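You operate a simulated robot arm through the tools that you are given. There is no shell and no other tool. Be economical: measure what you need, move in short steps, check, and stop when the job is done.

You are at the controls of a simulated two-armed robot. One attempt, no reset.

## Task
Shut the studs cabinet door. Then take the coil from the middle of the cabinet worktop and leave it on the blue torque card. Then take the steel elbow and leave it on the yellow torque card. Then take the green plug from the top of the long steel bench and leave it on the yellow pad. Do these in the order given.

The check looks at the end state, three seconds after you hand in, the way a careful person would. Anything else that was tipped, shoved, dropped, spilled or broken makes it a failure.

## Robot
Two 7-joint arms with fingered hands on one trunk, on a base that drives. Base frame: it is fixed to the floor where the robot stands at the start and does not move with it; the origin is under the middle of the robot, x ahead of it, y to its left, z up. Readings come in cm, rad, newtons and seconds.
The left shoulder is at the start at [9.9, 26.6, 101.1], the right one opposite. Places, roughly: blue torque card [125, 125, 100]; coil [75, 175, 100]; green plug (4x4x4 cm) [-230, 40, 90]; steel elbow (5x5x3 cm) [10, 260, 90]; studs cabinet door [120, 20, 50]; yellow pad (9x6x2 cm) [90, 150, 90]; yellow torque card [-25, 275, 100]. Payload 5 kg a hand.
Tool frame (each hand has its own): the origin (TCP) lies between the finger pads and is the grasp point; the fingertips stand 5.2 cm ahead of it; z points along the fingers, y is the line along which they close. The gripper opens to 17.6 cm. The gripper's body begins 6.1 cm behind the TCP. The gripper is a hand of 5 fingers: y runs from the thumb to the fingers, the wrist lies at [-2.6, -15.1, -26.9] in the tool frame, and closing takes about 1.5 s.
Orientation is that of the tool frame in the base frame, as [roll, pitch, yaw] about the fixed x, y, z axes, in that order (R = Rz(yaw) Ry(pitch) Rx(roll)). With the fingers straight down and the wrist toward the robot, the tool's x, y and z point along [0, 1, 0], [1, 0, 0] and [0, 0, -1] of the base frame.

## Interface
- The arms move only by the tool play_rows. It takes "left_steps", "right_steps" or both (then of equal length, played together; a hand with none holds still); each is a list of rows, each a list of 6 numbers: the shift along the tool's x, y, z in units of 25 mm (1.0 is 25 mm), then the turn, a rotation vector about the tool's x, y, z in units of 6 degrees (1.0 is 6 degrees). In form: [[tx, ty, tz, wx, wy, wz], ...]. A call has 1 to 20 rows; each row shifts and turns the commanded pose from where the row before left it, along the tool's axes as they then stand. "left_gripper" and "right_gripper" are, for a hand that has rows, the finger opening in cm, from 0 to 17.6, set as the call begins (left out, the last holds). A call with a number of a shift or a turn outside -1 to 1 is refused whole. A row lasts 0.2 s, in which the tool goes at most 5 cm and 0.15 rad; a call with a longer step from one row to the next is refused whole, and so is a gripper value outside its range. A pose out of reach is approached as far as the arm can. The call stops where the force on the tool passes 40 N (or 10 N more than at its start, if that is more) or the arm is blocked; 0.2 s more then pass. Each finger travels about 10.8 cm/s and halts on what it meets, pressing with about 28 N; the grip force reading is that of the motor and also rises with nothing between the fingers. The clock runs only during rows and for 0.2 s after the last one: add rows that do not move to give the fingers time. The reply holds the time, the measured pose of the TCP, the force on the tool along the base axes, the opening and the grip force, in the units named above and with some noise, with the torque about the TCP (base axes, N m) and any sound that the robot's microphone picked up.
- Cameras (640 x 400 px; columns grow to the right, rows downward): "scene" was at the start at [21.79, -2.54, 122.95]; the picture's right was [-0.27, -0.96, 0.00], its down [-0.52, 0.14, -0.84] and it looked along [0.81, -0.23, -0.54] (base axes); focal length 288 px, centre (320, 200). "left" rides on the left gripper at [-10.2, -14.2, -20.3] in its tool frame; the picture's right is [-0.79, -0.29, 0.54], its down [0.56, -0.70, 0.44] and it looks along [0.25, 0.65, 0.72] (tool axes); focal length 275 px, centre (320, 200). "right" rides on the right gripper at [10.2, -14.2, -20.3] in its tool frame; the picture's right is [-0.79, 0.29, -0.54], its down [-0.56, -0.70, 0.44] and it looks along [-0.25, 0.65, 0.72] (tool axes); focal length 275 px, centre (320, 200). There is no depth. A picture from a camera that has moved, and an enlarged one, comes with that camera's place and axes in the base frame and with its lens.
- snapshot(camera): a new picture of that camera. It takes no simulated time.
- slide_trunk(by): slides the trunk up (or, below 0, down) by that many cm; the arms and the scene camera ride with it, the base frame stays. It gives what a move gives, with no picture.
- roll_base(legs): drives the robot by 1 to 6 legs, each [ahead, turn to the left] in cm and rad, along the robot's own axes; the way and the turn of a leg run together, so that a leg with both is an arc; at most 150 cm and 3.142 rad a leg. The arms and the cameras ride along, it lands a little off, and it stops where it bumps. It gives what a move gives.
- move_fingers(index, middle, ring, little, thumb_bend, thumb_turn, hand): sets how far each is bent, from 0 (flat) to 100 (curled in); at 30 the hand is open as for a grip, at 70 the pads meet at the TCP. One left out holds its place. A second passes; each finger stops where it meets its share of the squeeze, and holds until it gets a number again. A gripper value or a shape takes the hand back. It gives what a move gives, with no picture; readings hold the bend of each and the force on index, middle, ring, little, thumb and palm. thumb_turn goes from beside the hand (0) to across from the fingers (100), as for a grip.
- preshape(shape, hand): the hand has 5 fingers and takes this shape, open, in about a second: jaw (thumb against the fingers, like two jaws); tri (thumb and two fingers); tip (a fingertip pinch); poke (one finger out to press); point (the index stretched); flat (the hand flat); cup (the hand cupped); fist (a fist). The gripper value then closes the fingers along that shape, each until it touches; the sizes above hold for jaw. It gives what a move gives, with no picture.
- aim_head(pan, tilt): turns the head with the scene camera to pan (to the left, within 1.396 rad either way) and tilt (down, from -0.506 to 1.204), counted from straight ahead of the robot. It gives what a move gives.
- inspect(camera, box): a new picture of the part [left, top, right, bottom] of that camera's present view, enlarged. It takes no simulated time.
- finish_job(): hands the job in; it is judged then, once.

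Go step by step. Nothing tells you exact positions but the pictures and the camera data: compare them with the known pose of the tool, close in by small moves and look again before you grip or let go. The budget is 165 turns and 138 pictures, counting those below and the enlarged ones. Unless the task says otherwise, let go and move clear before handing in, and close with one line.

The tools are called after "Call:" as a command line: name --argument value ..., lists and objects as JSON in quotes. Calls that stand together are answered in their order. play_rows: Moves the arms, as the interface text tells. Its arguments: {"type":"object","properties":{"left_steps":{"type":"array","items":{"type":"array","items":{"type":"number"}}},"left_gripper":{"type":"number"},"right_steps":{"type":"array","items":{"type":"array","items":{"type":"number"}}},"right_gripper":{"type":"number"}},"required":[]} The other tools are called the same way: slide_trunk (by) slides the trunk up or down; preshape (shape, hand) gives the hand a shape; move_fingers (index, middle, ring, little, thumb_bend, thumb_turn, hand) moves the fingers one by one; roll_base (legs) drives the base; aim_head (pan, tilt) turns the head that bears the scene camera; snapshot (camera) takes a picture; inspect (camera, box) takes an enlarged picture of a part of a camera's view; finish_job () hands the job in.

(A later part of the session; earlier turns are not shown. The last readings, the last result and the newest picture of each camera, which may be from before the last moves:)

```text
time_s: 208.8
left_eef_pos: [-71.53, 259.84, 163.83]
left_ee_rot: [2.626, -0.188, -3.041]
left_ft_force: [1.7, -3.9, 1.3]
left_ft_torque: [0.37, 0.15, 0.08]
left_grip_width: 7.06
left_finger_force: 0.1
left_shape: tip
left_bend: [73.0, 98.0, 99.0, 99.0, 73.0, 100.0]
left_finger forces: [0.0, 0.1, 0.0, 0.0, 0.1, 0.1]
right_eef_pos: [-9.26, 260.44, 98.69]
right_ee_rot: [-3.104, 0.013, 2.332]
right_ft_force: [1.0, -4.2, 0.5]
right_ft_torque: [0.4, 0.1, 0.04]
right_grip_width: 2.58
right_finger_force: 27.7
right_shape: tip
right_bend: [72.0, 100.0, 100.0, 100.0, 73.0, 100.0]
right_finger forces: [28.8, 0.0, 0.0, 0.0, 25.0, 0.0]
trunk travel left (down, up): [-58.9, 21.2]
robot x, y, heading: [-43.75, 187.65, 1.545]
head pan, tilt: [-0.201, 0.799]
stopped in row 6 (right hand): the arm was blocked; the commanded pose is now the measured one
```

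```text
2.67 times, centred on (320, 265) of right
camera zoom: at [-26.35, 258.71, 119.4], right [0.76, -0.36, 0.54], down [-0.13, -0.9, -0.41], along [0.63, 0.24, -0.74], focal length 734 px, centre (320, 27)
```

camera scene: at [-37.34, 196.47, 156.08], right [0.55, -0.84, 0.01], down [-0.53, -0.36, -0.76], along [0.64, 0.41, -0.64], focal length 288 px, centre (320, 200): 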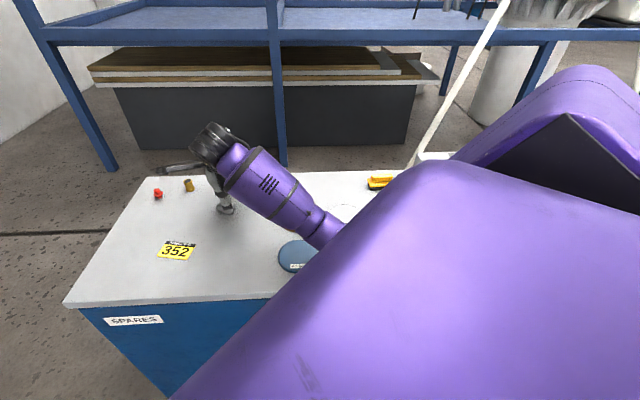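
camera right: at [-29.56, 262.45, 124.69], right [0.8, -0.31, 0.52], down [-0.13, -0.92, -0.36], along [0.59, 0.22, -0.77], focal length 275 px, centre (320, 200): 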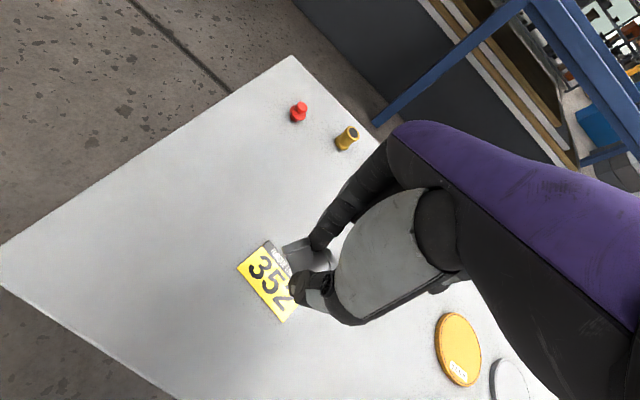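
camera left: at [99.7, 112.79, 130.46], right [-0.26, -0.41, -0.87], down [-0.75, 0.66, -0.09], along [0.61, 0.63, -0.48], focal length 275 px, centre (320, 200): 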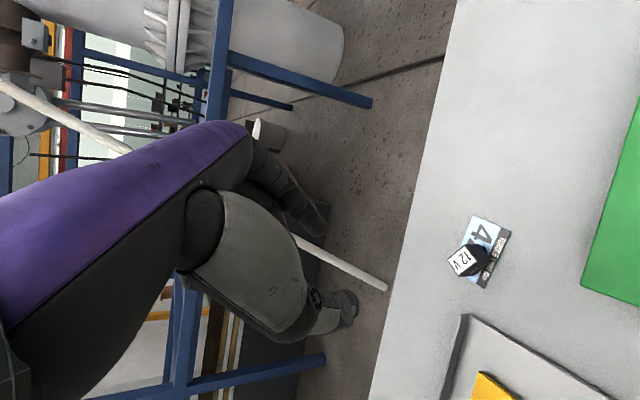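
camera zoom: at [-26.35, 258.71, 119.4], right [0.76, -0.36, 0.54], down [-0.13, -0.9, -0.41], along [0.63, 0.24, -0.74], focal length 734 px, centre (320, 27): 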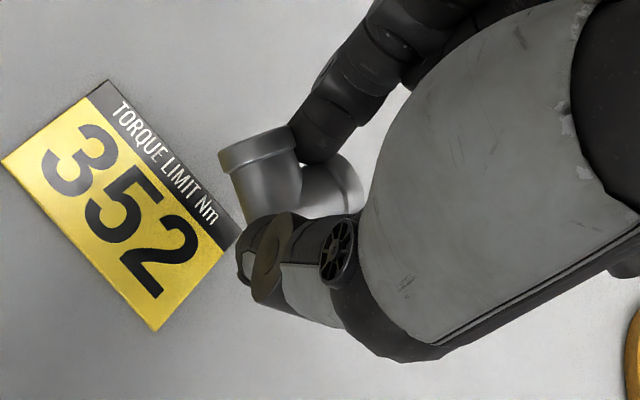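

The arm is cramped this close. I'll raise the hand, back the base off 12 cm, and reach farther instead.

Call:
play_rows --right_steps '[[0, 0, -0.5, 0, 0, 0], [0, 0, -0.7, 0, 0, 0], [0, 0, -0.7, 0, 0, 0], [0, 0, -0.5, 0, 0, 0], [0, 0, 0, 0, 0, 0]]'

Call:
roll_base --legs '[[-13, 0]]'

Call:
play_rows --right_steps '[[0.6, 0.55, 0, 0, 0, 0], [0.6, 0.55, 0, 0, 0, 0], [0.6, 0.55, 0, 0, 0, 0], [0.6, 0.55, 0, 0, 0, 0], [0.6, 0.45, 0, 0, 0, 0], [0.6, 0.35, 0, 0, 0, 0], [0.6, 0.25, 0, 0, 0, 0], [0, 0, 0, 0, 0, 0]]'

Call:
snapshot --camera "right"

```text
time_s: 210.2
left_eef_pos: [-71.92, 258.31, 165.44]
left_ee_rot: [2.578, -0.19, -3.023]
left_ft_force: [0.5, -4.1, 0.5]
left_ft_torque: [0.34, 0.07, 0.05]
left_grip_width: 7.04
left_finger_force: 0.1
left_shape: tip
left_bend: [73.0, 98.0, 99.0, 99.0, 73.0, 100.0]
left_finger forces: [0.1, 0.1, 0.0, 0.0, 0.0, 0.0]
right_eef_pos: [-6.64, 258.03, 103.72]
right_ee_rot: [-3.128, 0.053, 2.319]
right_ft_force: [0.3, -4.3, 1.0]
right_ft_torque: [0.45, 0.07, 0.03]
right_grip_width: 2.56
right_finger_force: 28.1
right_shape: tip
right_bend: [72.0, 100.0, 100.0, 100.0, 73.0, 100.0]
right_finger forces: [29.6, 0.0, 0.0, 0.0, 25.0, 0.1]
trunk travel left (down, up): [-58.9, 21.2]
robot x, y, heading: [-43.59, 187.77, 1.545]
head pan, tilt: [-0.201, 0.799]
stopped in row 5 (right hand): the arm was blocked; the commanded pose is now the measured one
```

```text
time_s: 211.7
left_eef_pos: [-72.32, 245.94, 165.31]
left_ee_rot: [2.582, -0.192, -3.023]
left_ft_force: [0.2, -3.5, 2.0]
left_ft_torque: [0.22, 0.05, 0.03]
left_grip_width: 7.03
left_finger_force: 0.0
left_shape: tip
left_bend: [73.0, 98.0, 99.0, 99.0, 73.0, 100.0]
left_finger forces: [0.0, 0.0, 0.0, 0.0, 0.0, 0.1]
right_eef_pos: [-7.32, 245.37, 103.39]
right_ee_rot: [-3.123, 0.054, 2.32]
right_ft_force: [-0.2, -1.2, -1.0]
right_ft_torque: [0.25, -0.01, 0.01]
right_grip_width: 2.58
right_finger_force: 27.9
right_shape: tip
right_bend: [72.0, 100.0, 100.0, 100.0, 73.0, 100.0]
right_finger forces: [29.7, 0.0, 0.1, 0.0, 24.9, 0.1]
trunk travel left (down, up): [-58.9, 21.2]
robot x, y, heading: [-44.25, 175.4, 1.542]
head pan, tilt: [-0.201, 0.799]
```

```text
time_s: 213.7
left_eef_pos: [-73.25, 242.2, 169.18]
left_ee_rot: [2.477, -0.199, -2.98]
left_ft_force: [1.3, -3.4, 0.0]
left_ft_torque: [0.24, 0.14, 0.17]
left_grip_width: 7.03
left_finger_force: 0.0
left_shape: tip
left_bend: [73.0, 98.0, 99.0, 99.0, 73.0, 100.0]
left_finger forces: [0.1, 0.0, 0.0, 0.0, 0.0, 0.0]
right_eef_pos: [-2.53, 253.06, 100.14]
right_ee_rot: [3.134, 0.129, 2.279]
right_ft_force: [1.4, -3.0, 1.2]
right_ft_torque: [0.35, 0.13, 0.06]
right_grip_width: 2.55
right_finger_force: 28.0
right_shape: tip
right_bend: [72.0, 100.0, 100.0, 100.0, 73.0, 100.0]
right_finger forces: [31.2, 0.0, 0.1, 0.0, 24.9, 0.1]
trunk travel left (down, up): [-58.9, 21.2]
robot x, y, heading: [-44.09, 175.18, 1.544]
head pan, tilt: [-0.201, 0.799]
stopped in row 8 (right hand): the arm was blocked; the commanded pose is now the measured one
```

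```text
27 pictures are left
camera right: at [-21.88, 253.41, 118.97], right [0.68, -0.36, 0.64], down [-0.13, -0.92, -0.37], along [0.72, 0.17, -0.67], focal length 275 px, centre (320, 200)
```

right: 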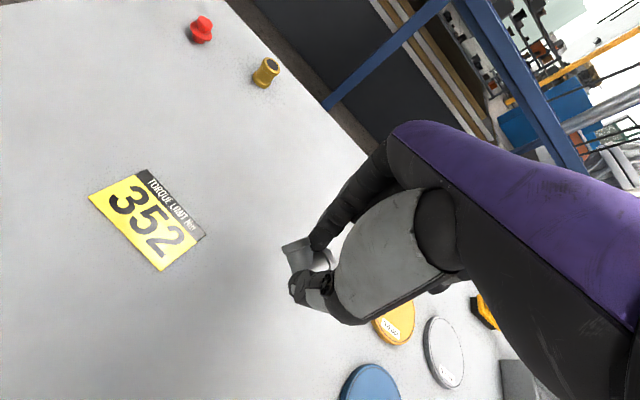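

The arm blocks when it must reach across my front. I'll turn the base left 0.148 rad so the card comes to the hand's natural side, and re-level the hand.

Call:
roll_base --legs '[[0, 0.148]]'

Call:
play_rows --right_steps '[[0, 0, -0.2, 0.25, 0.24, 0], [0, 0.1, -0.2, 0.25, 0.24, 0], [0, 0.2, -0.2, 0.25, 0.24, 0], [0, 0.3, 0, 0.25, 0.24, 0], [0, 0.3, 0, 0.25, 0.24, 0], [0, 0.3, 0, 0.25, 0.22, 0], [0, 0, 0, 0, 0, 0]]'

Call:
snapshot --camera "right"

```text
time_s: 214.9
left_eef_pos: [-83.37, 238.27, 167.48]
left_ee_rot: [2.485, -0.194, -2.83]
left_ft_force: [-4.2, -0.4, -1.2]
left_ft_torque: [0.05, -0.41, -0.45]
left_grip_width: 7.02
left_finger_force: 0.1
left_shape: tip
left_bend: [73.0, 98.0, 99.0, 99.0, 73.0, 100.0]
left_finger forces: [0.0, 0.0, 0.0, 0.0, 0.0, 0.0]
right_eef_pos: [-14.91, 258.7, 99.79]
right_ee_rot: [3.133, 0.141, 2.43]
right_ft_force: [-2.7, -0.2, -1.7]
right_ft_torque: [-0.04, -0.38, -0.07]
right_grip_width: 2.55
right_finger_force: 28.5
right_shape: tip
right_bend: [72.0, 100.0, 100.0, 100.0, 73.0, 100.0]
right_finger forces: [31.4, 0.0, 0.0, 0.1, 24.8, 0.0]
trunk travel left (down, up): [-58.9, 21.2]
robot x, y, heading: [-43.55, 175.58, 1.685]
head pan, tilt: [-0.201, 0.799]
```

```text
time_s: 216.5
left_eef_pos: [-83.0, 236.39, 169.21]
left_ee_rot: [2.446, -0.2, -2.811]
left_ft_force: [0.7, 0.4, -0.6]
left_ft_torque: [0.01, 0.07, 0.03]
left_grip_width: 7.03
left_finger_force: 0.0
left_shape: tip
left_bend: [73.0, 98.0, 99.0, 99.0, 73.0, 100.0]
left_finger forces: [0.0, 0.0, 0.0, 0.0, 0.1, 0.0]
right_eef_pos: [-10.64, 259.16, 101.01]
right_ee_rot: [-3.006, 0.003, 2.405]
right_ft_force: [-0.4, 0.0, -1.7]
right_ft_torque: [-0.02, 0.0, 0.02]
right_grip_width: 2.58
right_finger_force: 27.9
right_shape: tip
right_bend: [72.0, 100.0, 100.0, 100.0, 73.0, 100.0]
right_finger forces: [32.0, 0.0, 0.0, 0.1, 24.5, 0.1]
trunk travel left (down, up): [-58.9, 21.2]
robot x, y, heading: [-43.76, 175.36, 1.684]
head pan, tilt: [-0.201, 0.799]
```

```text
26 pictures are left
camera right: at [-25.91, 257.7, 122.99], right [0.82, -0.26, 0.5], down [-0.09, -0.94, -0.34], along [0.56, 0.23, -0.8], focal length 275 px, centre (320, 200)
```

right: 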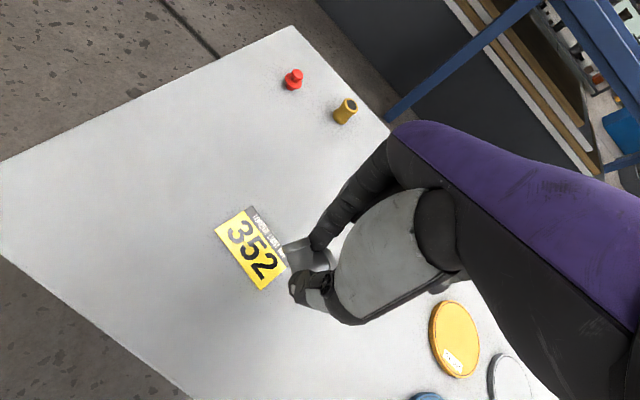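

Call:
play_rows --right_steps '[[0.47, 0.04, 0, 0, 0, 0], [0.47, 0.04, 0, 0, 0, 0], [0.47, 0.05, 0.2, 0, 0, 0], [0.47, 0.05, 0.4, 0, 0, 0], [0, 0.05, 0.5, 0, 0, 0], [0, 0.05, 0.5, 0, 0, 0], [0, 0, 0, 0, 0, 0]]'

Call:
inspect --camera "right" --box '[200, 190, 440, 340]'

```text
time_s: 218.3
left_eef_pos: [-83.14, 233.55, 171.53]
left_ee_rot: [2.387, -0.199, -2.787]
left_ft_force: [2.6, -4.8, 1.8]
left_ft_torque: [0.28, 0.18, 0.12]
left_grip_width: 7.03
left_finger_force: 0.1
left_shape: tip
left_bend: [73.0, 98.0, 99.0, 99.0, 73.0, 100.0]
left_finger forces: [0.0, 0.1, 0.0, 0.1, 0.0, 0.1]
right_eef_pos: [-10.34, 261.63, 99.71]
right_ee_rot: [-3.047, -0.003, 2.377]
right_ft_force: [0.6, -3.0, -0.2]
right_ft_torque: [0.31, 0.09, 0.0]
right_grip_width: 2.59
right_finger_force: 27.9
right_shape: tip
right_bend: [72.0, 100.0, 100.0, 100.0, 73.0, 100.0]
right_finger forces: [32.8, 0.0, 0.0, 0.0, 24.3, 0.1]
trunk travel left (down, up): [-58.9, 21.2]
robot x, y, heading: [-43.78, 175.43, 1.687]
head pan, tilt: [-0.201, 0.799]
stopped in row 7 (right hand): the arm was blocked; the commanded pose is now the measured one
```

```text
2.67 times, centred on (320, 265) of right
camera zoom: at [-26.23, 259.82, 121.39], right [0.81, -0.31, 0.51], down [-0.11, -0.92, -0.38], along [0.58, 0.25, -0.77], focal length 734 px, centre (320, 27)
```

zoom: 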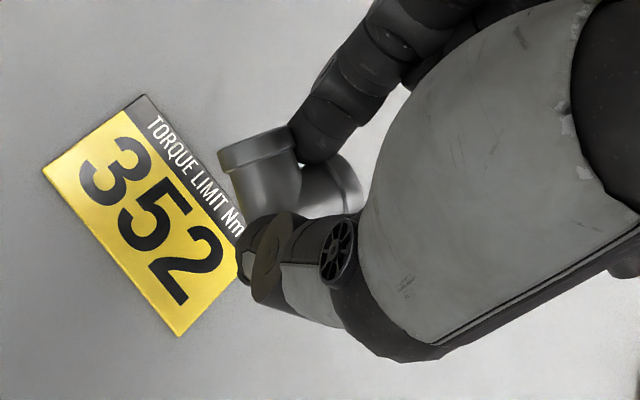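

My right elbow probably rests on the bench in this posture. I'll raise the trunk 12 cm so the elbow clears, then move and lower again.

Call:
slide_trunk --by 12

Call:
play_rows --right_steps '[[0.3, 0, 0, 0.1, 0, 0], [0.45, 0, 0, 0.1, 0, 0], [0.45, 0, 0, 0.1, 0, 0], [0.3, 0, 0, 0.1, 0, 0], [0, 0.03, 0.5, 0, 0, 0], [0, 0.03, 0.5, 0, 0, 0], [0, 0.03, 0.5, 0, 0, 0], [0, 0, 0, 0, 0, 0]]'

Call:
snapshot --camera "right"

```text
time_s: 219.8
left_eef_pos: [-83.37, 233.79, 183.63]
left_ee_rot: [2.383, -0.199, -2.784]
left_ft_force: [0.6, 0.4, -0.2]
left_ft_torque: [0.07, 0.0, 0.02]
left_grip_width: 7.04
left_finger_force: 0.1
left_shape: tip
left_bend: [73.0, 98.0, 99.0, 99.0, 73.0, 100.0]
left_finger forces: [0.0, 0.0, 0.1, 0.1, 0.0, 0.0]
right_eef_pos: [-8.72, 261.44, 110.56]
right_ee_rot: [-3.051, 0.022, 2.366]
right_ft_force: [-0.4, -0.2, -0.5]
right_ft_torque: [0.04, 0.05, 0.01]
right_grip_width: 2.57
right_finger_force: 28.2
right_shape: tip
right_bend: [72.0, 100.0, 100.0, 100.0, 73.0, 100.0]
right_finger forces: [32.8, 0.0, 0.1, 0.0, 24.2, 0.1]
trunk travel left (down, up): [-70.9, 9.2]
robot x, y, heading: [-44.14, 175.44, 1.686]
head pan, tilt: [-0.201, 0.799]
```

```text
time_s: 221.8
left_eef_pos: [-83.52, 230.94, 185.94]
left_ee_rot: [2.323, -0.198, -2.756]
left_ft_force: [3.0, -4.4, 0.2]
left_ft_torque: [0.22, 0.17, 0.13]
left_grip_width: 7.03
left_finger_force: 0.1
left_shape: tip
left_bend: [73.0, 98.0, 99.0, 99.0, 73.0, 100.0]
left_finger forces: [0.0, 0.1, 0.1, 0.0, 0.0, 0.0]
right_eef_pos: [-9.29, 262.26, 108.26]
right_ee_rot: [-3.033, 0.018, 2.351]
right_ft_force: [1.2, -2.5, -0.6]
right_ft_torque: [0.26, 0.04, -0.01]
right_grip_width: 2.56
right_finger_force: 28.4
right_shape: tip
right_bend: [72.0, 100.0, 100.0, 100.0, 73.0, 100.0]
right_finger forces: [33.6, 0.1, 0.0, 0.0, 24.1, 0.0]
trunk travel left (down, up): [-70.9, 9.2]
robot x, y, heading: [-43.62, 175.54, 1.682]
head pan, tilt: [-0.201, 0.799]
stopped in row 8 (right hand): the arm was blocked; the commanded pose is now the measured one
```

```text
24 pictures are left
camera right: at [-25.35, 261.37, 129.81], right [0.79, -0.31, 0.52], down [-0.14, -0.93, -0.35], along [0.59, 0.21, -0.78], focal length 275 px, centre (320, 200)
```

right: 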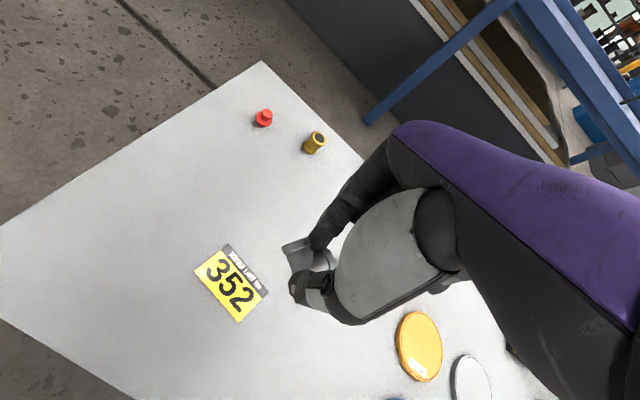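

The blocks come from the wrist being turned too far inward relative to my body. Turning the hand back toward its natural yaw should free it; the elbow may lie on the card at any angle.

Call:
play_rows --right_steps '[[0, 0, 0, 0, 0, -0.8], [0, 0, 0, 0, 0, -0.8], [0, 0, 0, 0, 0, -0.8], [0, 0, 0, 0, 0, -0.8], [0, 0, 0, 0, 0, -0.8], [0, 0, 0, 0, 0, -0.8], [0, 0, 0, 0, 0, -0.8], [0, 0, 0, 0, 0, -0.8], [0, 0, 0, 0, 0, -0.8], [0, 0, 0, 0, 0, 0]]'

Call:
snapshot --camera "right"

```text
time_s: 224.0
left_eef_pos: [-83.78, 231.43, 185.58]
left_ee_rot: [2.33, -0.195, -2.76]
left_ft_force: [-1.2, -0.3, 0.5]
left_ft_torque: [0.03, -0.04, -0.09]
left_grip_width: 7.04
left_finger_force: 0.0
left_shape: tip
left_bend: [73.0, 98.0, 99.0, 99.0, 73.0, 100.0]
left_finger forces: [0.0, 0.0, 0.1, 0.0, 0.1, 0.0]
right_eef_pos: [-10.86, 262.2, 107.61]
right_ee_rot: [-3.042, -0.069, 3.112]
right_ft_force: [-0.4, -0.7, -1.9]
right_ft_torque: [0.06, -0.07, -0.02]
right_grip_width: 2.59
right_finger_force: 28.3
right_shape: tip
right_bend: [72.0, 100.0, 100.0, 100.0, 73.0, 100.0]
right_finger forces: [33.7, 0.0, 0.1, 0.0, 23.9, 0.1]
trunk travel left (down, up): [-70.9, 9.2]
robot x, y, heading: [-43.47, 175.48, 1.69]
head pan, tilt: [-0.201, 0.799]
```

```text
23 pictures are left
camera right: at [-20.05, 250.41, 130.05], right [0.83, 0.32, 0.45], down [0.51, -0.76, -0.41], along [0.21, 0.57, -0.79], focal length 275 px, centre (320, 200)
```

right: 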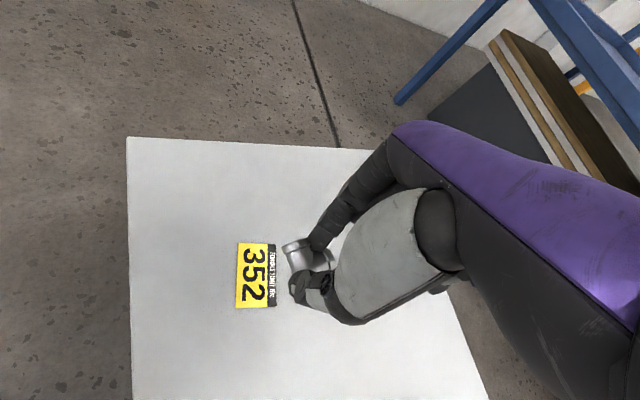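

Free now. The elbow needs about 2.6 cm toward −x; I'll move it and lower most of the way.

Call:
play_rows --right_steps '[[0.22, 0.05, 0.5, 0, 0, 0], [0.22, 0.05, 0.5, 0, 0, 0], [0.22, 0.05, 0.5, 0, 0, 0], [0, 0.06, 0.6, 0, 0, 0], [0, 0.06, 0.6, 0, 0, 0], [0, 0.06, 0.6, 0, 0, 0], [0, 0.06, 0.6, 0, 0, 0], [0, 0, 0, 0, 0, 0]]'

Call:
inspect --camera "right" --box '[200, 190, 440, 340]'

```text
time_s: 225.8
left_eef_pos: [-83.81, 231.61, 185.51]
left_ee_rot: [2.329, -0.197, -2.756]
left_ft_force: [-0.7, -0.6, 0.7]
left_ft_torque: [0.01, -0.01, -0.01]
left_grip_width: 7.05
left_finger_force: 0.1
left_shape: tip
left_bend: [73.0, 98.0, 99.0, 99.0, 73.0, 100.0]
left_finger forces: [0.0, 0.1, 0.0, 0.0, 0.0, 0.1]
right_eef_pos: [-13.25, 262.39, 97.99]
right_ee_rot: [-3.039, -0.071, 3.111]
right_ft_force: [0.1, 0.0, -2.4]
right_ft_torque: [-0.01, -0.05, -0.01]
right_grip_width: 2.56
right_finger_force: 28.0
right_shape: tip
right_bend: [72.0, 100.0, 100.0, 100.0, 73.0, 100.0]
right_finger forces: [33.9, 0.0, 0.0, 0.0, 23.7, 0.1]
trunk travel left (down, up): [-70.9, 9.2]
robot x, y, heading: [-43.87, 175.26, 1.69]
head pan, tilt: [-0.201, 0.799]
```

```text
2.67 times, centred on (320, 265) of right
camera zoom: at [-22.37, 250.59, 120.36], right [0.83, 0.31, 0.45], down [0.51, -0.76, -0.41], along [0.22, 0.57, -0.79], focal length 734 px, centre (320, 27)
```

zoom: 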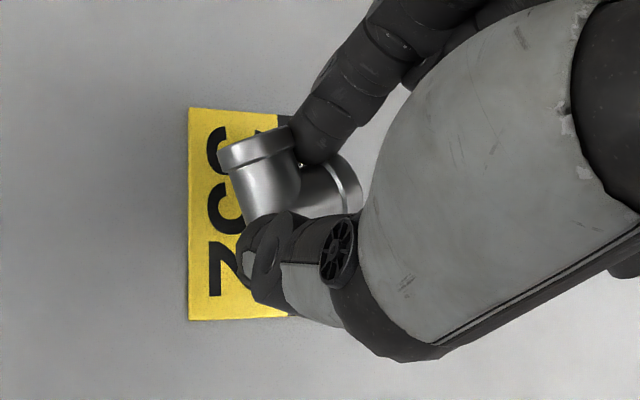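

Nicely centred. Lowering the last centimetres.

Call:
play_rows --right_steps '[[0, 0.04, 0.4, 0, 0, 0], [0, 0.04, 0.4, 0, 0, 0], [0, 0.03, 0.3, 0, 0, 0], [0, 0, 0.1, 0, 0, 0], [0, 0, 0, 0, 0, 0]]'

Call:
inspect --camera "right" --box '[200, 190, 440, 340]'

```text
time_s: 227.0
left_eef_pos: [-83.73, 231.64, 185.55]
left_ee_rot: [2.331, -0.198, -2.756]
left_ft_force: [-0.7, -0.7, -0.3]
left_ft_torque: [0.02, -0.04, 0.03]
left_grip_width: 7.05
left_finger_force: 0.1
left_shape: tip
left_bend: [73.0, 98.0, 99.0, 99.0, 73.0, 100.0]
left_finger forces: [0.0, 0.1, 0.0, 0.0, 0.0, 0.0]
right_eef_pos: [-13.28, 262.2, 95.26]
right_ee_rot: [-3.039, -0.069, 3.111]
right_ft_force: [0.7, -0.3, -2.6]
right_ft_torque: [-0.04, 0.0, -0.02]
right_grip_width: 2.57
right_finger_force: 27.7
right_shape: tip
right_bend: [72.0, 100.0, 100.0, 100.0, 73.0, 100.0]
right_finger forces: [33.9, 0.0, 0.0, 0.0, 23.7, 0.0]
trunk travel left (down, up): [-70.9, 9.2]
robot x, y, heading: [-44.05, 175.33, 1.684]
head pan, tilt: [-0.201, 0.799]
```

```text
2.67 times, centred on (320, 265) of right
camera zoom: at [-22.52, 250.39, 117.49], right [0.83, 0.32, 0.45], down [0.51, -0.76, -0.41], along [0.21, 0.57, -0.79], focal length 734 px, centre (320, 27)
```

zoom: 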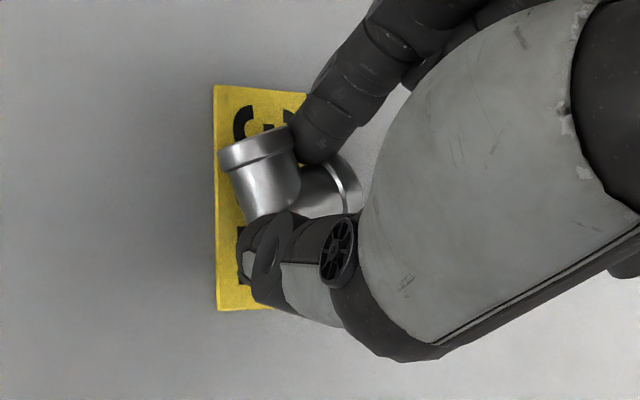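

Just above the card. I'll lower in 2–3 mm steps until the load shows contact.

Call:
play_rows --right_steps '[[0, 0, 0.12, 0, 0, 0], [0, 0, 0.12, 0, 0, 0], [0, 0, 0.1, 0, 0, 0], [0, 0, 0, 0, 0, 0]]'

```text
time_s: 228.0
left_eef_pos: [-83.88, 231.31, 185.65]
left_ee_rot: [2.329, -0.197, -2.758]
left_ft_force: [-0.5, 0.2, 0.4]
left_ft_torque: [0.0, 0.0, -0.02]
left_grip_width: 7.03
left_finger_force: 0.0
left_shape: tip
left_bend: [73.0, 98.0, 99.0, 99.0, 73.0, 100.0]
left_finger forces: [0.1, 0.0, 0.1, 0.0, 0.0, 0.0]
right_eef_pos: [-13.56, 262.26, 94.62]
right_ee_rot: [-3.046, -0.069, 3.11]
right_ft_force: [1.8, -0.6, 37.8]
right_ft_torque: [-0.79, 0.0, 0.07]
right_grip_width: 2.88
right_finger_force: 28.8
right_shape: tip
right_bend: [72.0, 100.0, 100.0, 100.0, 74.0, 100.0]
right_finger forces: [40.2, 0.1, 0.1, 0.0, 44.2, 0.1]
trunk travel left (down, up): [-70.9, 9.2]
robot x, y, heading: [-43.78, 175.14, 1.684]
head pan, tilt: [-0.201, 0.799]
```

Contact. Ease up slightly, open, and rise.

Call:
play_rows --right_steps '[[0, 0, -0.1, 0, 0, 0], [0, 0, 0, 0, 0, 0]]'

Call:
play_rows --right_steps '[[0, 0, 0, 0, 0, 0], [0, 0, 0, 0, 0, 0], [0, 0, 0, 0, 0, 0], [0, 0, 0, 0, 0, 0]]' --right_gripper 7.5

Call:
play_rows --right_steps '[[0, 0, -0.3, 0, 0, 0], [0, 0, -0.4, 0, 0, 0], [0, 0, -0.8, 0, 0, 0], [0, 0, -0.8, 0, 0, 0], [0, 0, -0.8, 0, 0, 0], [0, 0, -0.8, 0, 0, 0], [0, 0, -0.8, 0, 0, 0], [0, 0, -0.8, 0, 0, 0], [0, 0, -0.8, 0, 0, 0], [0, 0, -0.8, 0, 0, 0], [0, 0, 0, 0, 0, 0]]'

Call:
inspect --camera "right" --box '[180, 210, 420, 360]'

```text
time_s: 228.6
left_eef_pos: [-83.8, 231.19, 185.53]
left_ee_rot: [2.327, -0.196, -2.756]
left_ft_force: [-0.3, -0.1, -0.6]
left_ft_torque: [0.02, 0.01, 0.01]
left_grip_width: 7.04
left_finger_force: 0.0
left_shape: tip
left_bend: [73.0, 98.0, 99.0, 99.0, 73.0, 100.0]
left_finger forces: [0.0, 0.1, 0.0, 0.0, 0.0, 0.0]
right_eef_pos: [-13.72, 262.15, 94.61]
right_ee_rot: [-3.045, -0.068, 3.11]
right_ft_force: [3.4, 3.7, 37.8]
right_ft_torque: [-0.4, -0.03, 0.06]
right_grip_width: 2.87
right_finger_force: 28.3
right_shape: tip
right_bend: [72.0, 100.0, 100.0, 100.0, 75.0, 100.0]
right_finger forces: [42.4, 0.0, 0.0, 0.1, 40.0, 0.0]
trunk travel left (down, up): [-70.9, 9.2]
robot x, y, heading: [-43.7, 175.15, 1.689]
head pan, tilt: [-0.201, 0.799]
```

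```text
time_s: 229.6
left_eef_pos: [-83.62, 231.56, 185.55]
left_ee_rot: [2.33, -0.197, -2.757]
left_ft_force: [-0.2, -0.2, -0.1]
left_ft_torque: [0.01, -0.02, 0.0]
left_grip_width: 7.05
left_finger_force: 0.1
left_shape: tip
left_bend: [73.0, 98.0, 99.0, 99.0, 73.0, 100.0]
left_finger forces: [0.0, 0.0, 0.0, 0.1, 0.0, 0.1]
right_eef_pos: [-13.51, 262.16, 94.3]
right_ee_rot: [-3.038, -0.069, 3.112]
right_ft_force: [-0.1, -0.5, 1.4]
right_ft_torque: [0.08, -0.03, 0.0]
right_grip_width: 7.4
right_finger_force: 0.1
right_shape: tip
right_bend: [74.0, 98.0, 99.0, 99.0, 72.0, 100.0]
right_finger forces: [1.1, 0.1, 0.1, 0.0, 0.1, 0.0]
trunk travel left (down, up): [-70.9, 9.2]
robot x, y, heading: [-43.56, 175.19, 1.689]
head pan, tilt: [-0.201, 0.799]
```

```text
time_s: 232.0
left_eef_pos: [-83.72, 231.52, 185.52]
left_ee_rot: [2.331, -0.198, -2.756]
left_ft_force: [-0.4, -0.3, 0.2]
left_ft_torque: [-0.01, -0.04, -0.01]
left_grip_width: 7.02
left_finger_force: 0.1
left_shape: tip
left_bend: [73.0, 98.0, 99.0, 99.0, 73.0, 100.0]
left_finger forces: [0.0, 0.0, 0.0, 0.0, 0.1, 0.0]
right_eef_pos: [-12.26, 263.92, 111.92]
right_ee_rot: [-3.04, -0.07, 3.11]
right_ft_force: [0.1, -0.2, -0.3]
right_ft_torque: [-0.01, 0.04, -0.03]
right_grip_width: 7.45
right_finger_force: 0.0
right_shape: tip
right_bend: [73.0, 98.0, 99.0, 99.0, 72.0, 100.0]
right_finger forces: [0.0, 0.0, 0.0, 0.0, 0.0, 0.0]
trunk travel left (down, up): [-70.9, 9.2]
robot x, y, heading: [-43.61, 175.51, 1.689]
head pan, tilt: [-0.201, 0.799]
```

```text
2.67 times, centred on (300, 285) of right
camera zoom: at [-21.48, 252.18, 134.25], right [0.83, 0.31, 0.45], down [0.51, -0.76, -0.41], along [0.22, 0.57, -0.79], focal length 734 px, centre (373, -27)
```

zoom: 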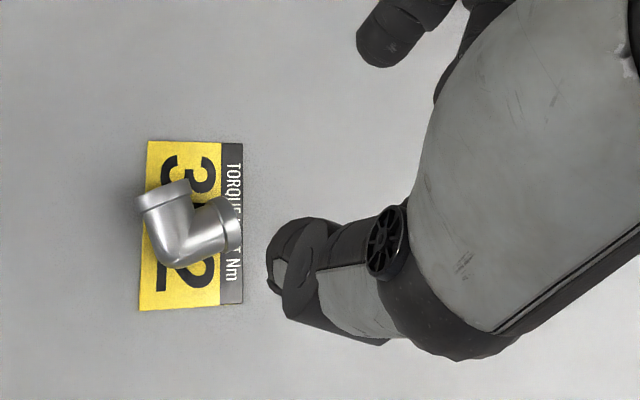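

The elbow sits on the yellow card. Now the green plug on the long steel bench, which runs parallel to the cabinets on the other side. I'll turn left off the bench first, then lower the trunk for travel.

Call:
roll_base --legs '[[0, 0.35]]'

Call:
roll_base --legs '[[0, 0.4]]'

Call:
slide_trunk --by -30

```text
time_s: 234.0
left_eef_pos: [-100.98, 214.82, 184.19]
left_ee_rot: [2.339, -0.196, -2.404]
left_ft_force: [-1.9, -0.5, -0.9]
left_ft_torque: [0.08, -0.13, -0.17]
left_grip_width: 7.0
left_finger_force: 0.0
left_shape: tip
left_bend: [73.0, 98.0, 99.0, 99.0, 73.0, 100.0]
left_finger forces: [0.0, 0.1, 0.0, 0.0, 0.0, 0.1]
right_eef_pos: [-45.43, 269.36, 111.79]
right_ee_rot: [-3.04, -0.068, -2.818]
right_ft_force: [-1.2, -0.1, 0.5]
right_ft_torque: [0.09, -0.18, -0.04]
right_grip_width: 7.46
right_finger_force: 0.1
right_shape: tip
right_bend: [73.0, 98.0, 99.0, 99.0, 72.0, 100.0]
right_finger forces: [0.1, 0.0, 0.0, 0.0, 0.0, 0.0]
trunk travel left (down, up): [-70.9, 9.2]
robot x, y, heading: [-43.47, 175.38, 2.04]
head pan, tilt: [-0.201, 0.799]
```

```text
time_s: 236.1
left_eef_pos: [-110.22, 189.01, 184.84]
left_ee_rot: [2.304, -0.195, -1.999]
left_ft_force: [-1.5, 0.8, -0.3]
left_ft_torque: [0.02, -0.05, -0.07]
left_grip_width: 7.02
left_finger_force: 0.1
left_shape: tip
left_bend: [73.0, 98.0, 99.0, 99.0, 73.0, 100.0]
left_finger forces: [0.0, 0.0, 0.0, 0.0, 0.0, 0.1]
right_eef_pos: [-79.51, 260.8, 112.88]
right_ee_rot: [-3.053, -0.071, -2.428]
right_ft_force: [-0.8, -0.5, 0.3]
right_ft_torque: [0.06, -0.06, 0.05]
right_grip_width: 7.51
right_finger_force: 0.2
right_shape: tip
right_bend: [73.0, 98.0, 99.0, 99.0, 72.0, 100.0]
right_finger forces: [0.0, 0.0, 0.0, 0.0, 0.0, 0.0]
trunk travel left (down, up): [-70.9, 9.2]
robot x, y, heading: [-43.04, 175.99, 2.423]
head pan, tilt: [-0.201, 0.799]
```

```text
time_s: 239.1
left_eef_pos: [-111.16, 189.54, 152.79]
left_ee_rot: [2.324, -0.21, -1.99]
left_ft_force: [0.1, 0.0, 0.4]
left_ft_torque: [0.06, 0.0, -0.07]
left_grip_width: 7.02
left_finger_force: 0.1
left_shape: tip
left_bend: [73.0, 98.0, 99.0, 99.0, 73.0, 100.0]
left_finger forces: [0.1, 0.0, 0.0, 0.0, 0.1, 0.0]
right_eef_pos: [-78.19, 259.88, 84.29]
right_ee_rot: [-3.069, -0.075, -2.429]
right_ft_force: [-0.5, -0.2, 0.7]
right_ft_torque: [0.06, 0.0, -0.05]
right_grip_width: 7.51
right_finger_force: 0.1
right_shape: tip
right_bend: [73.0, 98.0, 99.0, 99.0, 72.0, 100.0]
right_finger forces: [0.1, 0.1, 0.1, 0.1, 0.0, 0.1]
trunk travel left (down, up): [-40.9, 39.2]
robot x, y, heading: [-42.74, 175.93, 2.43]
head pan, tilt: [-0.201, 0.799]
```

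Clear of the bench. I'll straighten the left hand and raise the right hand.

Call:
play_rows --left_steps '[[0, 0, 0, 0.65, -0.17, 0], [0, 0, 0, 0.65, -0.17, 0], [0, 0, 0, 0.65, -0.17, 0], [0, 0, 0, 0.65, -0.17, 0], [0, 0, 0, 0.65, -0.17, 0], [0, 0, 0, 0.65, -0.17, 0], [0, 0, 0, 0.65, -0.17, 0], [0, 0, 0, 0.65, -0.17, 0], [0, 0, 0, 0.65, -0.17, 0], [0, 0, 0, 0.65, -0.17, 0], [0, 0, 0, 0.65, -0.17, 0], [0, 0, 0, 0.65, -0.17, 0], [0, 0.3, 1, 0, 0, 0], [0, 0.3, 1, 0, 0, 0], [0, 0.3, 1, 0, 0, 0], [0, 0.3, 1, 0, 0, 0], [0, 0.3, 1, 0, 0, 0], [0, 0.3, 1, 0, 0, 0], [0, 0.3, 1, 0, 0, 0]]' --right_steps '[[0, 0, -0.7, 0, 0, 0], [0, 0, -0.7, 0, 0, 0], [0, 0, -0.7, 0, 0, 0], [0, 0, -0.7, 0, 0, 0], [0, 0, -0.7, 0, 0, 0], [0, 0, -0.7, 0, 0, 0], [0, 0, -0.7, 0, 0, 0], [0, 0, -0.7, 0, 0, 0], [0, 0, -0.7, 0, 0, 0], [0, 0, -0.7, 0, 0, 0], [0, 0, -0.7, 0, 0, 0], [0, 0, -0.7, 0, 0, 0], [0, 0, -0.7, 0, 0, 0], [0, 0, 0, 0, 0, 0], [0, 0, 0, 0, 0, 0], [0, 0, 0, 0, 0, 0], [0, 0, 0, 0, 0, 0], [0, 0, 0, 0, 0, 0], [0, 0, 0, 0, 0, 0]]'

Call:
roll_base --legs '[[0, 0.7], [0, 0.8]]'

Call:
roll_base --legs '[[50, 0]]'

Call:
aim_head --pan 0 --tilt 0.5

Call:
snapshot --camera "scene"

```text
time_s: 243.1
left_eef_pos: [-126.47, 195.04, 143.52]
left_ee_rot: [2.354, -0.208, -2.01]
left_ft_force: [-1.2, -0.3, -1.2]
left_ft_torque: [-0.01, -0.03, -0.02]
left_grip_width: 7.04
left_finger_force: 0.0
left_shape: tip
left_bend: [73.0, 98.0, 99.0, 99.0, 73.0, 100.0]
left_finger forces: [0.0, 0.1, 0.1, 0.0, 0.0, 0.1]
left hand out of reach, approached as far as the arm can: row 1, 2, 3, 4, 5, 6, 7, 8, 9, 10, 11, 12
right_eef_pos: [-78.17, 262.36, 106.41]
right_ee_rot: [-3.067, -0.072, -2.428]
right_ft_force: [-1.3, 0.1, -0.9]
right_ft_torque: [-0.02, -0.08, 0.02]
right_grip_width: 7.52
right_finger_force: 0.2
right_shape: tip
right_bend: [73.0, 98.0, 99.0, 99.0, 72.0, 100.0]
right_finger forces: [0.0, 0.0, 0.0, 0.1, 0.0, 0.0]
trunk travel left (down, up): [-40.9, 39.2]
robot x, y, heading: [-42.93, 176.51, 2.419]
head pan, tilt: [-0.201, 0.799]
```

```text
time_s: 249.4
left_eef_pos: [-65.53, 94.01, 143.68]
left_ee_rot: [2.351, -0.207, -0.489]
left_ft_force: [0.5, -1.2, 0.8]
left_ft_torque: [0.01, 0.02, -0.04]
left_grip_width: 7.05
left_finger_force: 0.1
left_shape: tip
left_bend: [73.0, 98.0, 99.0, 99.0, 73.0, 100.0]
left_finger forces: [0.1, 0.1, 0.0, 0.0, 0.0, 0.1]
right_eef_pos: [-130.21, 145.56, 106.71]
right_ee_rot: [-3.068, -0.072, -0.905]
right_ft_force: [1.5, 0.0, -0.1]
right_ft_torque: [0.02, 0.08, 0.0]
right_grip_width: 7.5
right_finger_force: 0.0
right_shape: tip
right_bend: [73.0, 98.0, 99.0, 99.0, 72.0, 100.0]
right_finger forces: [0.0, 0.0, 0.0, 0.1, 0.0, 0.0]
trunk travel left (down, up): [-40.9, 39.2]
robot x, y, heading: [-44.97, 178.96, -2.345]
head pan, tilt: [-0.201, 0.799]
```

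```text
time_s: 250.1
left_eef_pos: [-57.11, 95.9, 146.68]
left_ee_rot: [2.306, -0.179, -0.457]
left_ft_force: [10.4, 3.0, 3.4]
left_ft_torque: [-0.06, 0.57, -0.75]
left_grip_width: 7.04
left_finger_force: 0.0
left_shape: tip
left_bend: [73.0, 98.0, 99.0, 99.0, 73.0, 100.0]
left_finger forces: [0.0, 0.0, 0.0, 0.1, 0.0, 0.0]
right_eef_pos: [-123.5, 145.43, 110.71]
right_ee_rot: [-3.129, -0.075, -0.869]
right_ft_force: [19.0, -4.4, 4.9]
right_ft_torque: [0.65, 2.26, -0.6]
right_grip_width: 7.52
right_finger_force: 0.0
right_shape: tip
right_bend: [73.0, 98.0, 99.0, 99.0, 72.0, 100.0]
right_finger forces: [0.0, 0.0, 0.0, 0.0, 0.0, 0.1]
trunk travel left (down, up): [-40.9, 39.2]
robot x, y, heading: [-44.99, 178.95, -2.349]
head pan, tilt: [-0.201, 0.799]
stopped in leg 1: the force on the tool passed its limit at 84 N (the readings are from after the stop); the commanded pose is now the measured one
```

```text
time_s: 250.9
left_eef_pos: [-58.54, 95.25, 145.84]
left_ee_rot: [2.32, -0.186, -0.465]
left_ft_force: [-0.5, -1.4, -0.5]
left_ft_torque: [0.0, 0.0, -0.05]
left_grip_width: 7.05
left_finger_force: 0.0
left_shape: tip
left_bend: [73.0, 98.0, 99.0, 99.0, 73.0, 100.0]
left_finger forces: [0.0, 0.0, 0.0, 0.1, 0.0, 0.1]
right_eef_pos: [-124.34, 145.12, 109.37]
right_ee_rot: [-3.111, -0.078, -0.869]
right_ft_force: [6.1, -6.5, -4.4]
right_ft_torque: [0.59, 0.65, -0.16]
right_grip_width: 7.51
right_finger_force: 0.1
right_shape: tip
right_bend: [73.0, 98.0, 99.0, 99.0, 72.0, 100.0]
right_finger forces: [0.1, 0.1, 0.0, 0.0, 0.0, 0.1]
trunk travel left (down, up): [-40.9, 39.2]
robot x, y, heading: [-45.27, 179.45, -2.344]
head pan, tilt: [0.0, 0.499]
```

```text
19 pictures are left
camera scene: at [-55.64, 168.31, 147.47], right [-0.71, 0.7, 0.0], down [0.35, 0.35, -0.87], along [-0.61, -0.62, -0.49], focal length 288 px, centre (320, 200)
```

scene: 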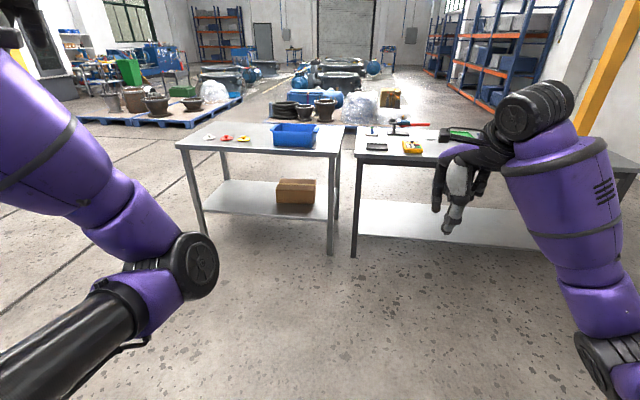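

Call:
inspect --camera "scene" --box '[340, 100, 500, 200]'

```text
4.00 times, centred on (420, 150) of scene
camera zoom: at [-55.64, 168.31, 147.47], right [-0.71, 0.7, 0.0], down [0.35, 0.35, -0.87], along [-0.61, -0.62, -0.49], focal length 1153 px, centre (-80, 400)
```

zoom: 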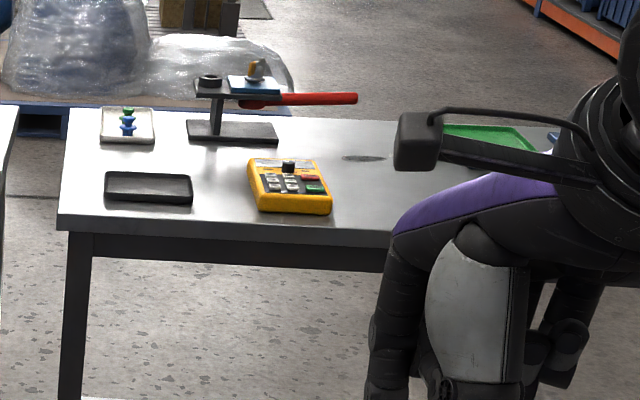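

The green plug stands in a small white tray near the left end of the long bench, about (−230, 45), with a blue plug just in front of it. I'll lower the trunk and drive toward it.

Call:
slide_trunk --by -23

Call:
roll_base --legs '[[0, 0.04], [45, 0]]'

Call:
roll_base --legs '[[30, 0]]'

```text
time_s: 253.3
left_eef_pos: [-58.45, 95.62, 123.38]
left_ee_rot: [2.315, -0.187, -0.466]
left_ft_force: [0.4, 0.4, 0.5]
left_ft_torque: [-0.01, 0.04, -0.06]
left_grip_width: 7.05
left_finger_force: 0.0
left_shape: tip
left_bend: [73.0, 98.0, 99.0, 99.0, 73.0, 100.0]
left_finger forces: [0.1, 0.1, 0.0, 0.1, 0.0, 0.0]
right_eef_pos: [-124.5, 145.97, 86.76]
right_ee_rot: [-3.104, -0.071, -0.883]
right_ft_force: [0.4, -0.2, -0.3]
right_ft_torque: [-0.05, 0.06, -0.03]
right_grip_width: 7.51
right_finger_force: 0.0
right_shape: tip
right_bend: [73.0, 98.0, 99.0, 99.0, 72.0, 100.0]
right_finger forces: [0.1, 0.1, 0.1, 0.1, 0.0, 0.0]
trunk travel left (down, up): [-17.9, 62.2]
robot x, y, heading: [-45.39, 179.27, -2.35]
head pan, tilt: [0.0, 0.499]
```

```text
time_s: 257.3
left_eef_pos: [-85.37, 61.8, 123.14]
left_ee_rot: [2.318, -0.188, -0.428]
left_ft_force: [-0.5, 0.0, -0.9]
left_ft_torque: [-0.05, 0.02, 0.06]
left_grip_width: 7.04
left_finger_force: 0.0
left_shape: tip
left_bend: [73.0, 98.0, 99.0, 99.0, 73.0, 100.0]
left_finger forces: [0.0, 0.0, 0.1, 0.0, 0.0, 0.0]
right_eef_pos: [-153.52, 109.52, 86.65]
right_ee_rot: [-3.103, -0.073, -0.842]
right_ft_force: [-2.0, -0.4, 0.5]
right_ft_torque: [0.02, -0.11, 0.0]
right_grip_width: 7.52
right_finger_force: 0.0
right_shape: tip
right_bend: [73.0, 98.0, 99.0, 99.0, 72.0, 100.0]
right_finger forces: [0.0, 0.2, 0.0, 0.1, 0.0, 0.0]
trunk travel left (down, up): [-17.9, 62.2]
robot x, y, heading: [-75.42, 145.89, -2.308]
head pan, tilt: [0.0, 0.499]
```

```text
time_s: 259.9
left_eef_pos: [-104.37, 40.41, 124.82]
left_ee_rot: [2.283, -0.183, -0.41]
left_ft_force: [0.5, -0.5, -0.9]
left_ft_torque: [-0.02, 0.02, 0.04]
left_grip_width: 7.05
left_finger_force: 0.0
left_shape: tip
left_bend: [73.0, 98.0, 99.0, 99.0, 73.0, 100.0]
left_finger forces: [0.0, 0.0, 0.0, 0.0, 0.1, 0.0]
right_eef_pos: [-172.86, 87.98, 87.48]
right_ee_rot: [-3.115, -0.071, -0.839]
right_ft_force: [-0.7, 0.0, 0.0]
right_ft_torque: [0.01, -0.05, -0.01]
right_grip_width: 7.52
right_finger_force: 0.0
right_shape: tip
right_bend: [73.0, 98.0, 99.0, 99.0, 72.0, 100.0]
right_finger forces: [0.0, 0.0, 0.1, 0.0, 0.0, 0.0]
trunk travel left (down, up): [-17.9, 62.2]
robot x, y, heading: [-95.87, 123.56, -2.305]
head pan, tilt: [0.0, 0.499]
```

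Smooth. Now I'll raise the trunk so the hands clear the bench, turn to face it, and approach.

Call:
slide_trunk --by 27

Call:
roll_base --legs '[[25, 0]]'

Call:
roll_base --legs '[[20, -0.1]]'

Call:
aim_head --pan -0.2 --tilt 0.65

Call:
snapshot --camera "scene"

```text
time_s: 262.6
left_eef_pos: [-103.33, 41.63, 152.57]
left_ee_rot: [2.271, -0.18, -0.407]
left_ft_force: [0.3, -0.7, 0.0]
left_ft_torque: [-0.03, -0.02, 0.01]
left_grip_width: 7.05
left_finger_force: 0.0
left_shape: tip
left_bend: [73.0, 98.0, 99.0, 99.0, 73.0, 100.0]
left_finger forces: [0.1, 0.0, 0.0, 0.0, 0.1, 0.1]
right_eef_pos: [-172.14, 88.94, 115.52]
right_ee_rot: [-3.13, -0.074, -0.838]
right_ft_force: [-0.3, -0.2, 0.3]
right_ft_torque: [0.0, 0.0, 0.01]
right_grip_width: 7.53
right_finger_force: 0.0
right_shape: tip
right_bend: [73.0, 98.0, 99.0, 99.0, 72.0, 100.0]
right_finger forces: [0.0, 0.0, 0.0, 0.0, 0.1, 0.0]
trunk travel left (down, up): [-44.9, 35.2]
robot x, y, heading: [-95.7, 123.45, -2.308]
head pan, tilt: [0.0, 0.499]
```

```text
time_s: 264.9
left_eef_pos: [-120.27, 22.92, 152.45]
left_ee_rot: [2.27, -0.181, -0.405]
left_ft_force: [-1.1, -1.4, -1.0]
left_ft_torque: [-0.01, -0.01, 0.0]
left_grip_width: 7.01
left_finger_force: 0.1
left_shape: tip
left_bend: [73.0, 98.0, 99.0, 99.0, 73.0, 100.0]
left_finger forces: [0.1, 0.1, 0.0, 0.0, 0.0, 0.0]
right_eef_pos: [-189.1, 70.25, 115.47]
right_ee_rot: [-3.131, -0.073, -0.839]
right_ft_force: [0.2, -0.7, -0.9]
right_ft_torque: [0.08, -0.11, 0.06]
right_grip_width: 7.52
right_finger_force: 0.1
right_shape: tip
right_bend: [73.0, 98.0, 99.0, 99.0, 72.0, 100.0]
right_finger forces: [0.1, 0.0, 0.0, 0.0, 0.0, 0.1]
trunk travel left (down, up): [-44.9, 35.2]
robot x, y, heading: [-112.67, 104.93, -2.3]
head pan, tilt: [0.0, 0.499]
```

```text
time_s: 265.6
left_eef_pos: [-115.39, 27.45, 156.25]
left_ee_rot: [2.187, -0.169, -0.376]
left_ft_force: [6.0, 6.8, 1.3]
left_ft_torque: [-0.23, 0.24, -0.25]
left_grip_width: 7.06
left_finger_force: 0.2
left_shape: tip
left_bend: [73.0, 98.0, 99.0, 99.0, 73.0, 100.0]
left_finger forces: [0.0, 0.0, 0.1, 0.0, 0.0, 0.0]
right_eef_pos: [-185.4, 73.49, 119.18]
right_ee_rot: [3.093, -0.092, -0.825]
right_ft_force: [5.5, 5.2, 4.8]
right_ft_torque: [-0.54, 0.61, -0.2]
right_grip_width: 7.53
right_finger_force: 0.1
right_shape: tip
right_bend: [73.0, 98.0, 99.0, 99.0, 72.0, 100.0]
right_finger forces: [0.0, 0.0, 0.0, 0.0, 0.0, 0.1]
trunk travel left (down, up): [-44.9, 35.2]
robot x, y, heading: [-112.71, 104.92, -2.308]
head pan, tilt: [0.0, 0.499]
stopped in leg 1: the force on the tool passed its limit at 77 N (the readings are from after the stop); the commanded pose is now the measured one
```

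```text
time_s: 266.3
left_eef_pos: [-116.45, 26.23, 155.25]
left_ee_rot: [2.205, -0.174, -0.379]
left_ft_force: [-3.0, -3.0, -2.1]
left_ft_torque: [0.04, -0.11, 0.1]
left_grip_width: 7.03
left_finger_force: 0.1
left_shape: tip
left_bend: [73.0, 98.0, 99.0, 99.0, 73.0, 100.0]
left_finger forces: [0.0, 0.1, 0.0, 0.0, 0.0, 0.0]
right_eef_pos: [-186.22, 72.7, 118.0]
right_ee_rot: [3.11, -0.088, -0.831]
right_ft_force: [-2.8, -2.4, -2.7]
right_ft_torque: [0.21, -0.3, 0.14]
right_grip_width: 7.54
right_finger_force: 0.1
right_shape: tip
right_bend: [73.0, 98.0, 99.0, 99.0, 72.0, 100.0]
right_finger forces: [0.0, 0.0, 0.0, 0.0, 0.1, 0.0]
trunk travel left (down, up): [-44.9, 35.2]
robot x, y, heading: [-112.75, 105.03, -2.304]
head pan, tilt: [-0.201, 0.649]
```

```text
17 pictures are left
camera scene: at [-123.32, 95.71, 150.21], right [-0.59, 0.81, 0.0], down [0.5, 0.37, -0.79], along [-0.63, -0.46, -0.62], focal length 288 px, centre (320, 200)
```

scene: 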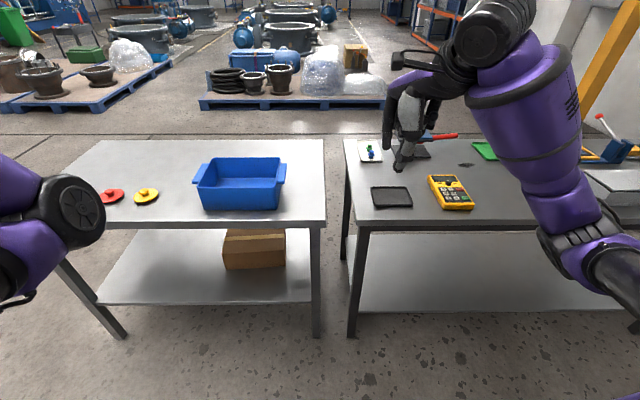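

The plug is at about (−231, 45). I'll close in with short legs and a slight right turn.

Call:
roll_base --legs '[[15, 0]]'

Call:
roll_base --legs '[[15, 0]]'

Call:
roll_base --legs '[[15, 0]]'

Call:
roll_base --legs '[[0, -0.2]]'

```text
time_s: 267.9
left_eef_pos: [-125.99, 15.73, 155.63]
left_ee_rot: [2.202, -0.173, -0.378]
left_ft_force: [-0.9, -0.9, 0.0]
left_ft_torque: [0.02, 0.02, 0.0]
left_grip_width: 7.01
left_finger_force: 0.1
left_shape: tip
left_bend: [73.0, 98.0, 99.0, 99.0, 73.0, 100.0]
left_finger forces: [0.0, 0.1, 0.0, 0.1, 0.0, 0.1]
right_eef_pos: [-195.88, 61.94, 118.26]
right_ee_rot: [3.106, -0.09, -0.827]
right_ft_force: [-0.5, -0.8, 0.3]
right_ft_torque: [0.06, -0.08, 0.01]
right_grip_width: 7.52
right_finger_force: 0.0
right_shape: tip
right_bend: [73.0, 98.0, 99.0, 99.0, 72.0, 100.0]
right_finger forces: [0.0, 0.0, 0.1, 0.0, 0.1, 0.1]
trunk travel left (down, up): [-44.9, 35.2]
robot x, y, heading: [-122.58, 94.15, -2.309]
head pan, tilt: [-0.201, 0.649]
```

```text
time_s: 269.6
left_eef_pos: [-129.91, 9.56, 160.61]
left_ee_rot: [2.077, -0.147, -0.307]
left_ft_force: [4.3, 5.9, 1.2]
left_ft_torque: [-0.18, 0.11, 0.0]
left_grip_width: 7.02
left_finger_force: 0.1
left_shape: tip
left_bend: [73.0, 98.0, 99.0, 99.0, 73.0, 100.0]
left_finger forces: [0.0, 0.0, 0.0, 0.0, 0.0, 0.0]
right_eef_pos: [-202.32, 54.16, 122.06]
right_ee_rot: [3.032, -0.113, -0.807]
right_ft_force: [3.9, 6.1, 3.7]
right_ft_torque: [-0.59, 0.36, -0.12]
right_grip_width: 7.48
right_finger_force: 0.0
right_shape: tip
right_bend: [73.0, 98.0, 99.0, 99.0, 72.0, 100.0]
right_finger forces: [0.0, 0.0, 0.0, 0.0, 0.1, 0.1]
trunk travel left (down, up): [-44.9, 35.2]
robot x, y, heading: [-132.37, 82.85, -2.303]
head pan, tilt: [-0.201, 0.649]
stopped in leg 1: the robot was blocked; the commanded pose is now the measured one
```

```text
time_s: 271.3
left_eef_pos: [-140.88, -2.97, 160.07]
left_ee_rot: [2.09, -0.151, -0.309]
left_ft_force: [-1.9, -0.8, -0.3]
left_ft_torque: [0.01, -0.08, 0.19]
left_grip_width: 7.01
left_finger_force: 0.2
left_shape: tip
left_bend: [73.0, 98.0, 99.0, 99.0, 73.0, 100.0]
left_finger forces: [0.1, 0.0, 0.0, 0.0, 0.0, 0.0]
right_eef_pos: [-213.02, 42.13, 121.52]
right_ee_rot: [3.044, -0.11, -0.809]
right_ft_force: [-2.1, -1.1, -1.2]
right_ft_torque: [0.06, -0.2, 0.08]
right_grip_width: 7.53
right_finger_force: 0.0
right_shape: tip
right_bend: [73.0, 98.0, 99.0, 99.0, 72.0, 100.0]
right_finger forces: [0.0, 0.1, 0.1, 0.0, 0.0, 0.0]
trunk travel left (down, up): [-44.9, 35.2]
robot x, y, heading: [-142.79, 71.34, -2.309]
head pan, tilt: [-0.201, 0.649]
```

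```text
time_s: 272.7
left_eef_pos: [-154.07, -0.7, 160.59]
left_ee_rot: [2.076, -0.143, -0.511]
left_ft_force: [0.8, -2.0, -0.9]
left_ft_torque: [0.03, 0.06, -0.18]
left_grip_width: 7.03
left_finger_force: 0.1
left_shape: tip
left_bend: [73.0, 98.0, 99.0, 99.0, 73.0, 100.0]
left_finger forces: [0.0, 0.1, 0.1, 0.0, 0.0, 0.1]
right_eef_pos: [-216.11, 57.76, 122.51]
right_ee_rot: [3.028, -0.11, -1.012]
right_ft_force: [0.1, -1.0, 1.0]
right_ft_torque: [0.15, 0.06, -0.05]
right_grip_width: 7.51
right_finger_force: 0.1
right_shape: tip
right_bend: [73.0, 98.0, 99.0, 99.0, 72.0, 100.0]
right_finger forces: [0.0, 0.0, 0.1, 0.0, 0.0, 0.0]
trunk travel left (down, up): [-44.9, 35.2]
robot x, y, heading: [-143.01, 70.96, -2.506]
head pan, tilt: [-0.201, 0.649]
```

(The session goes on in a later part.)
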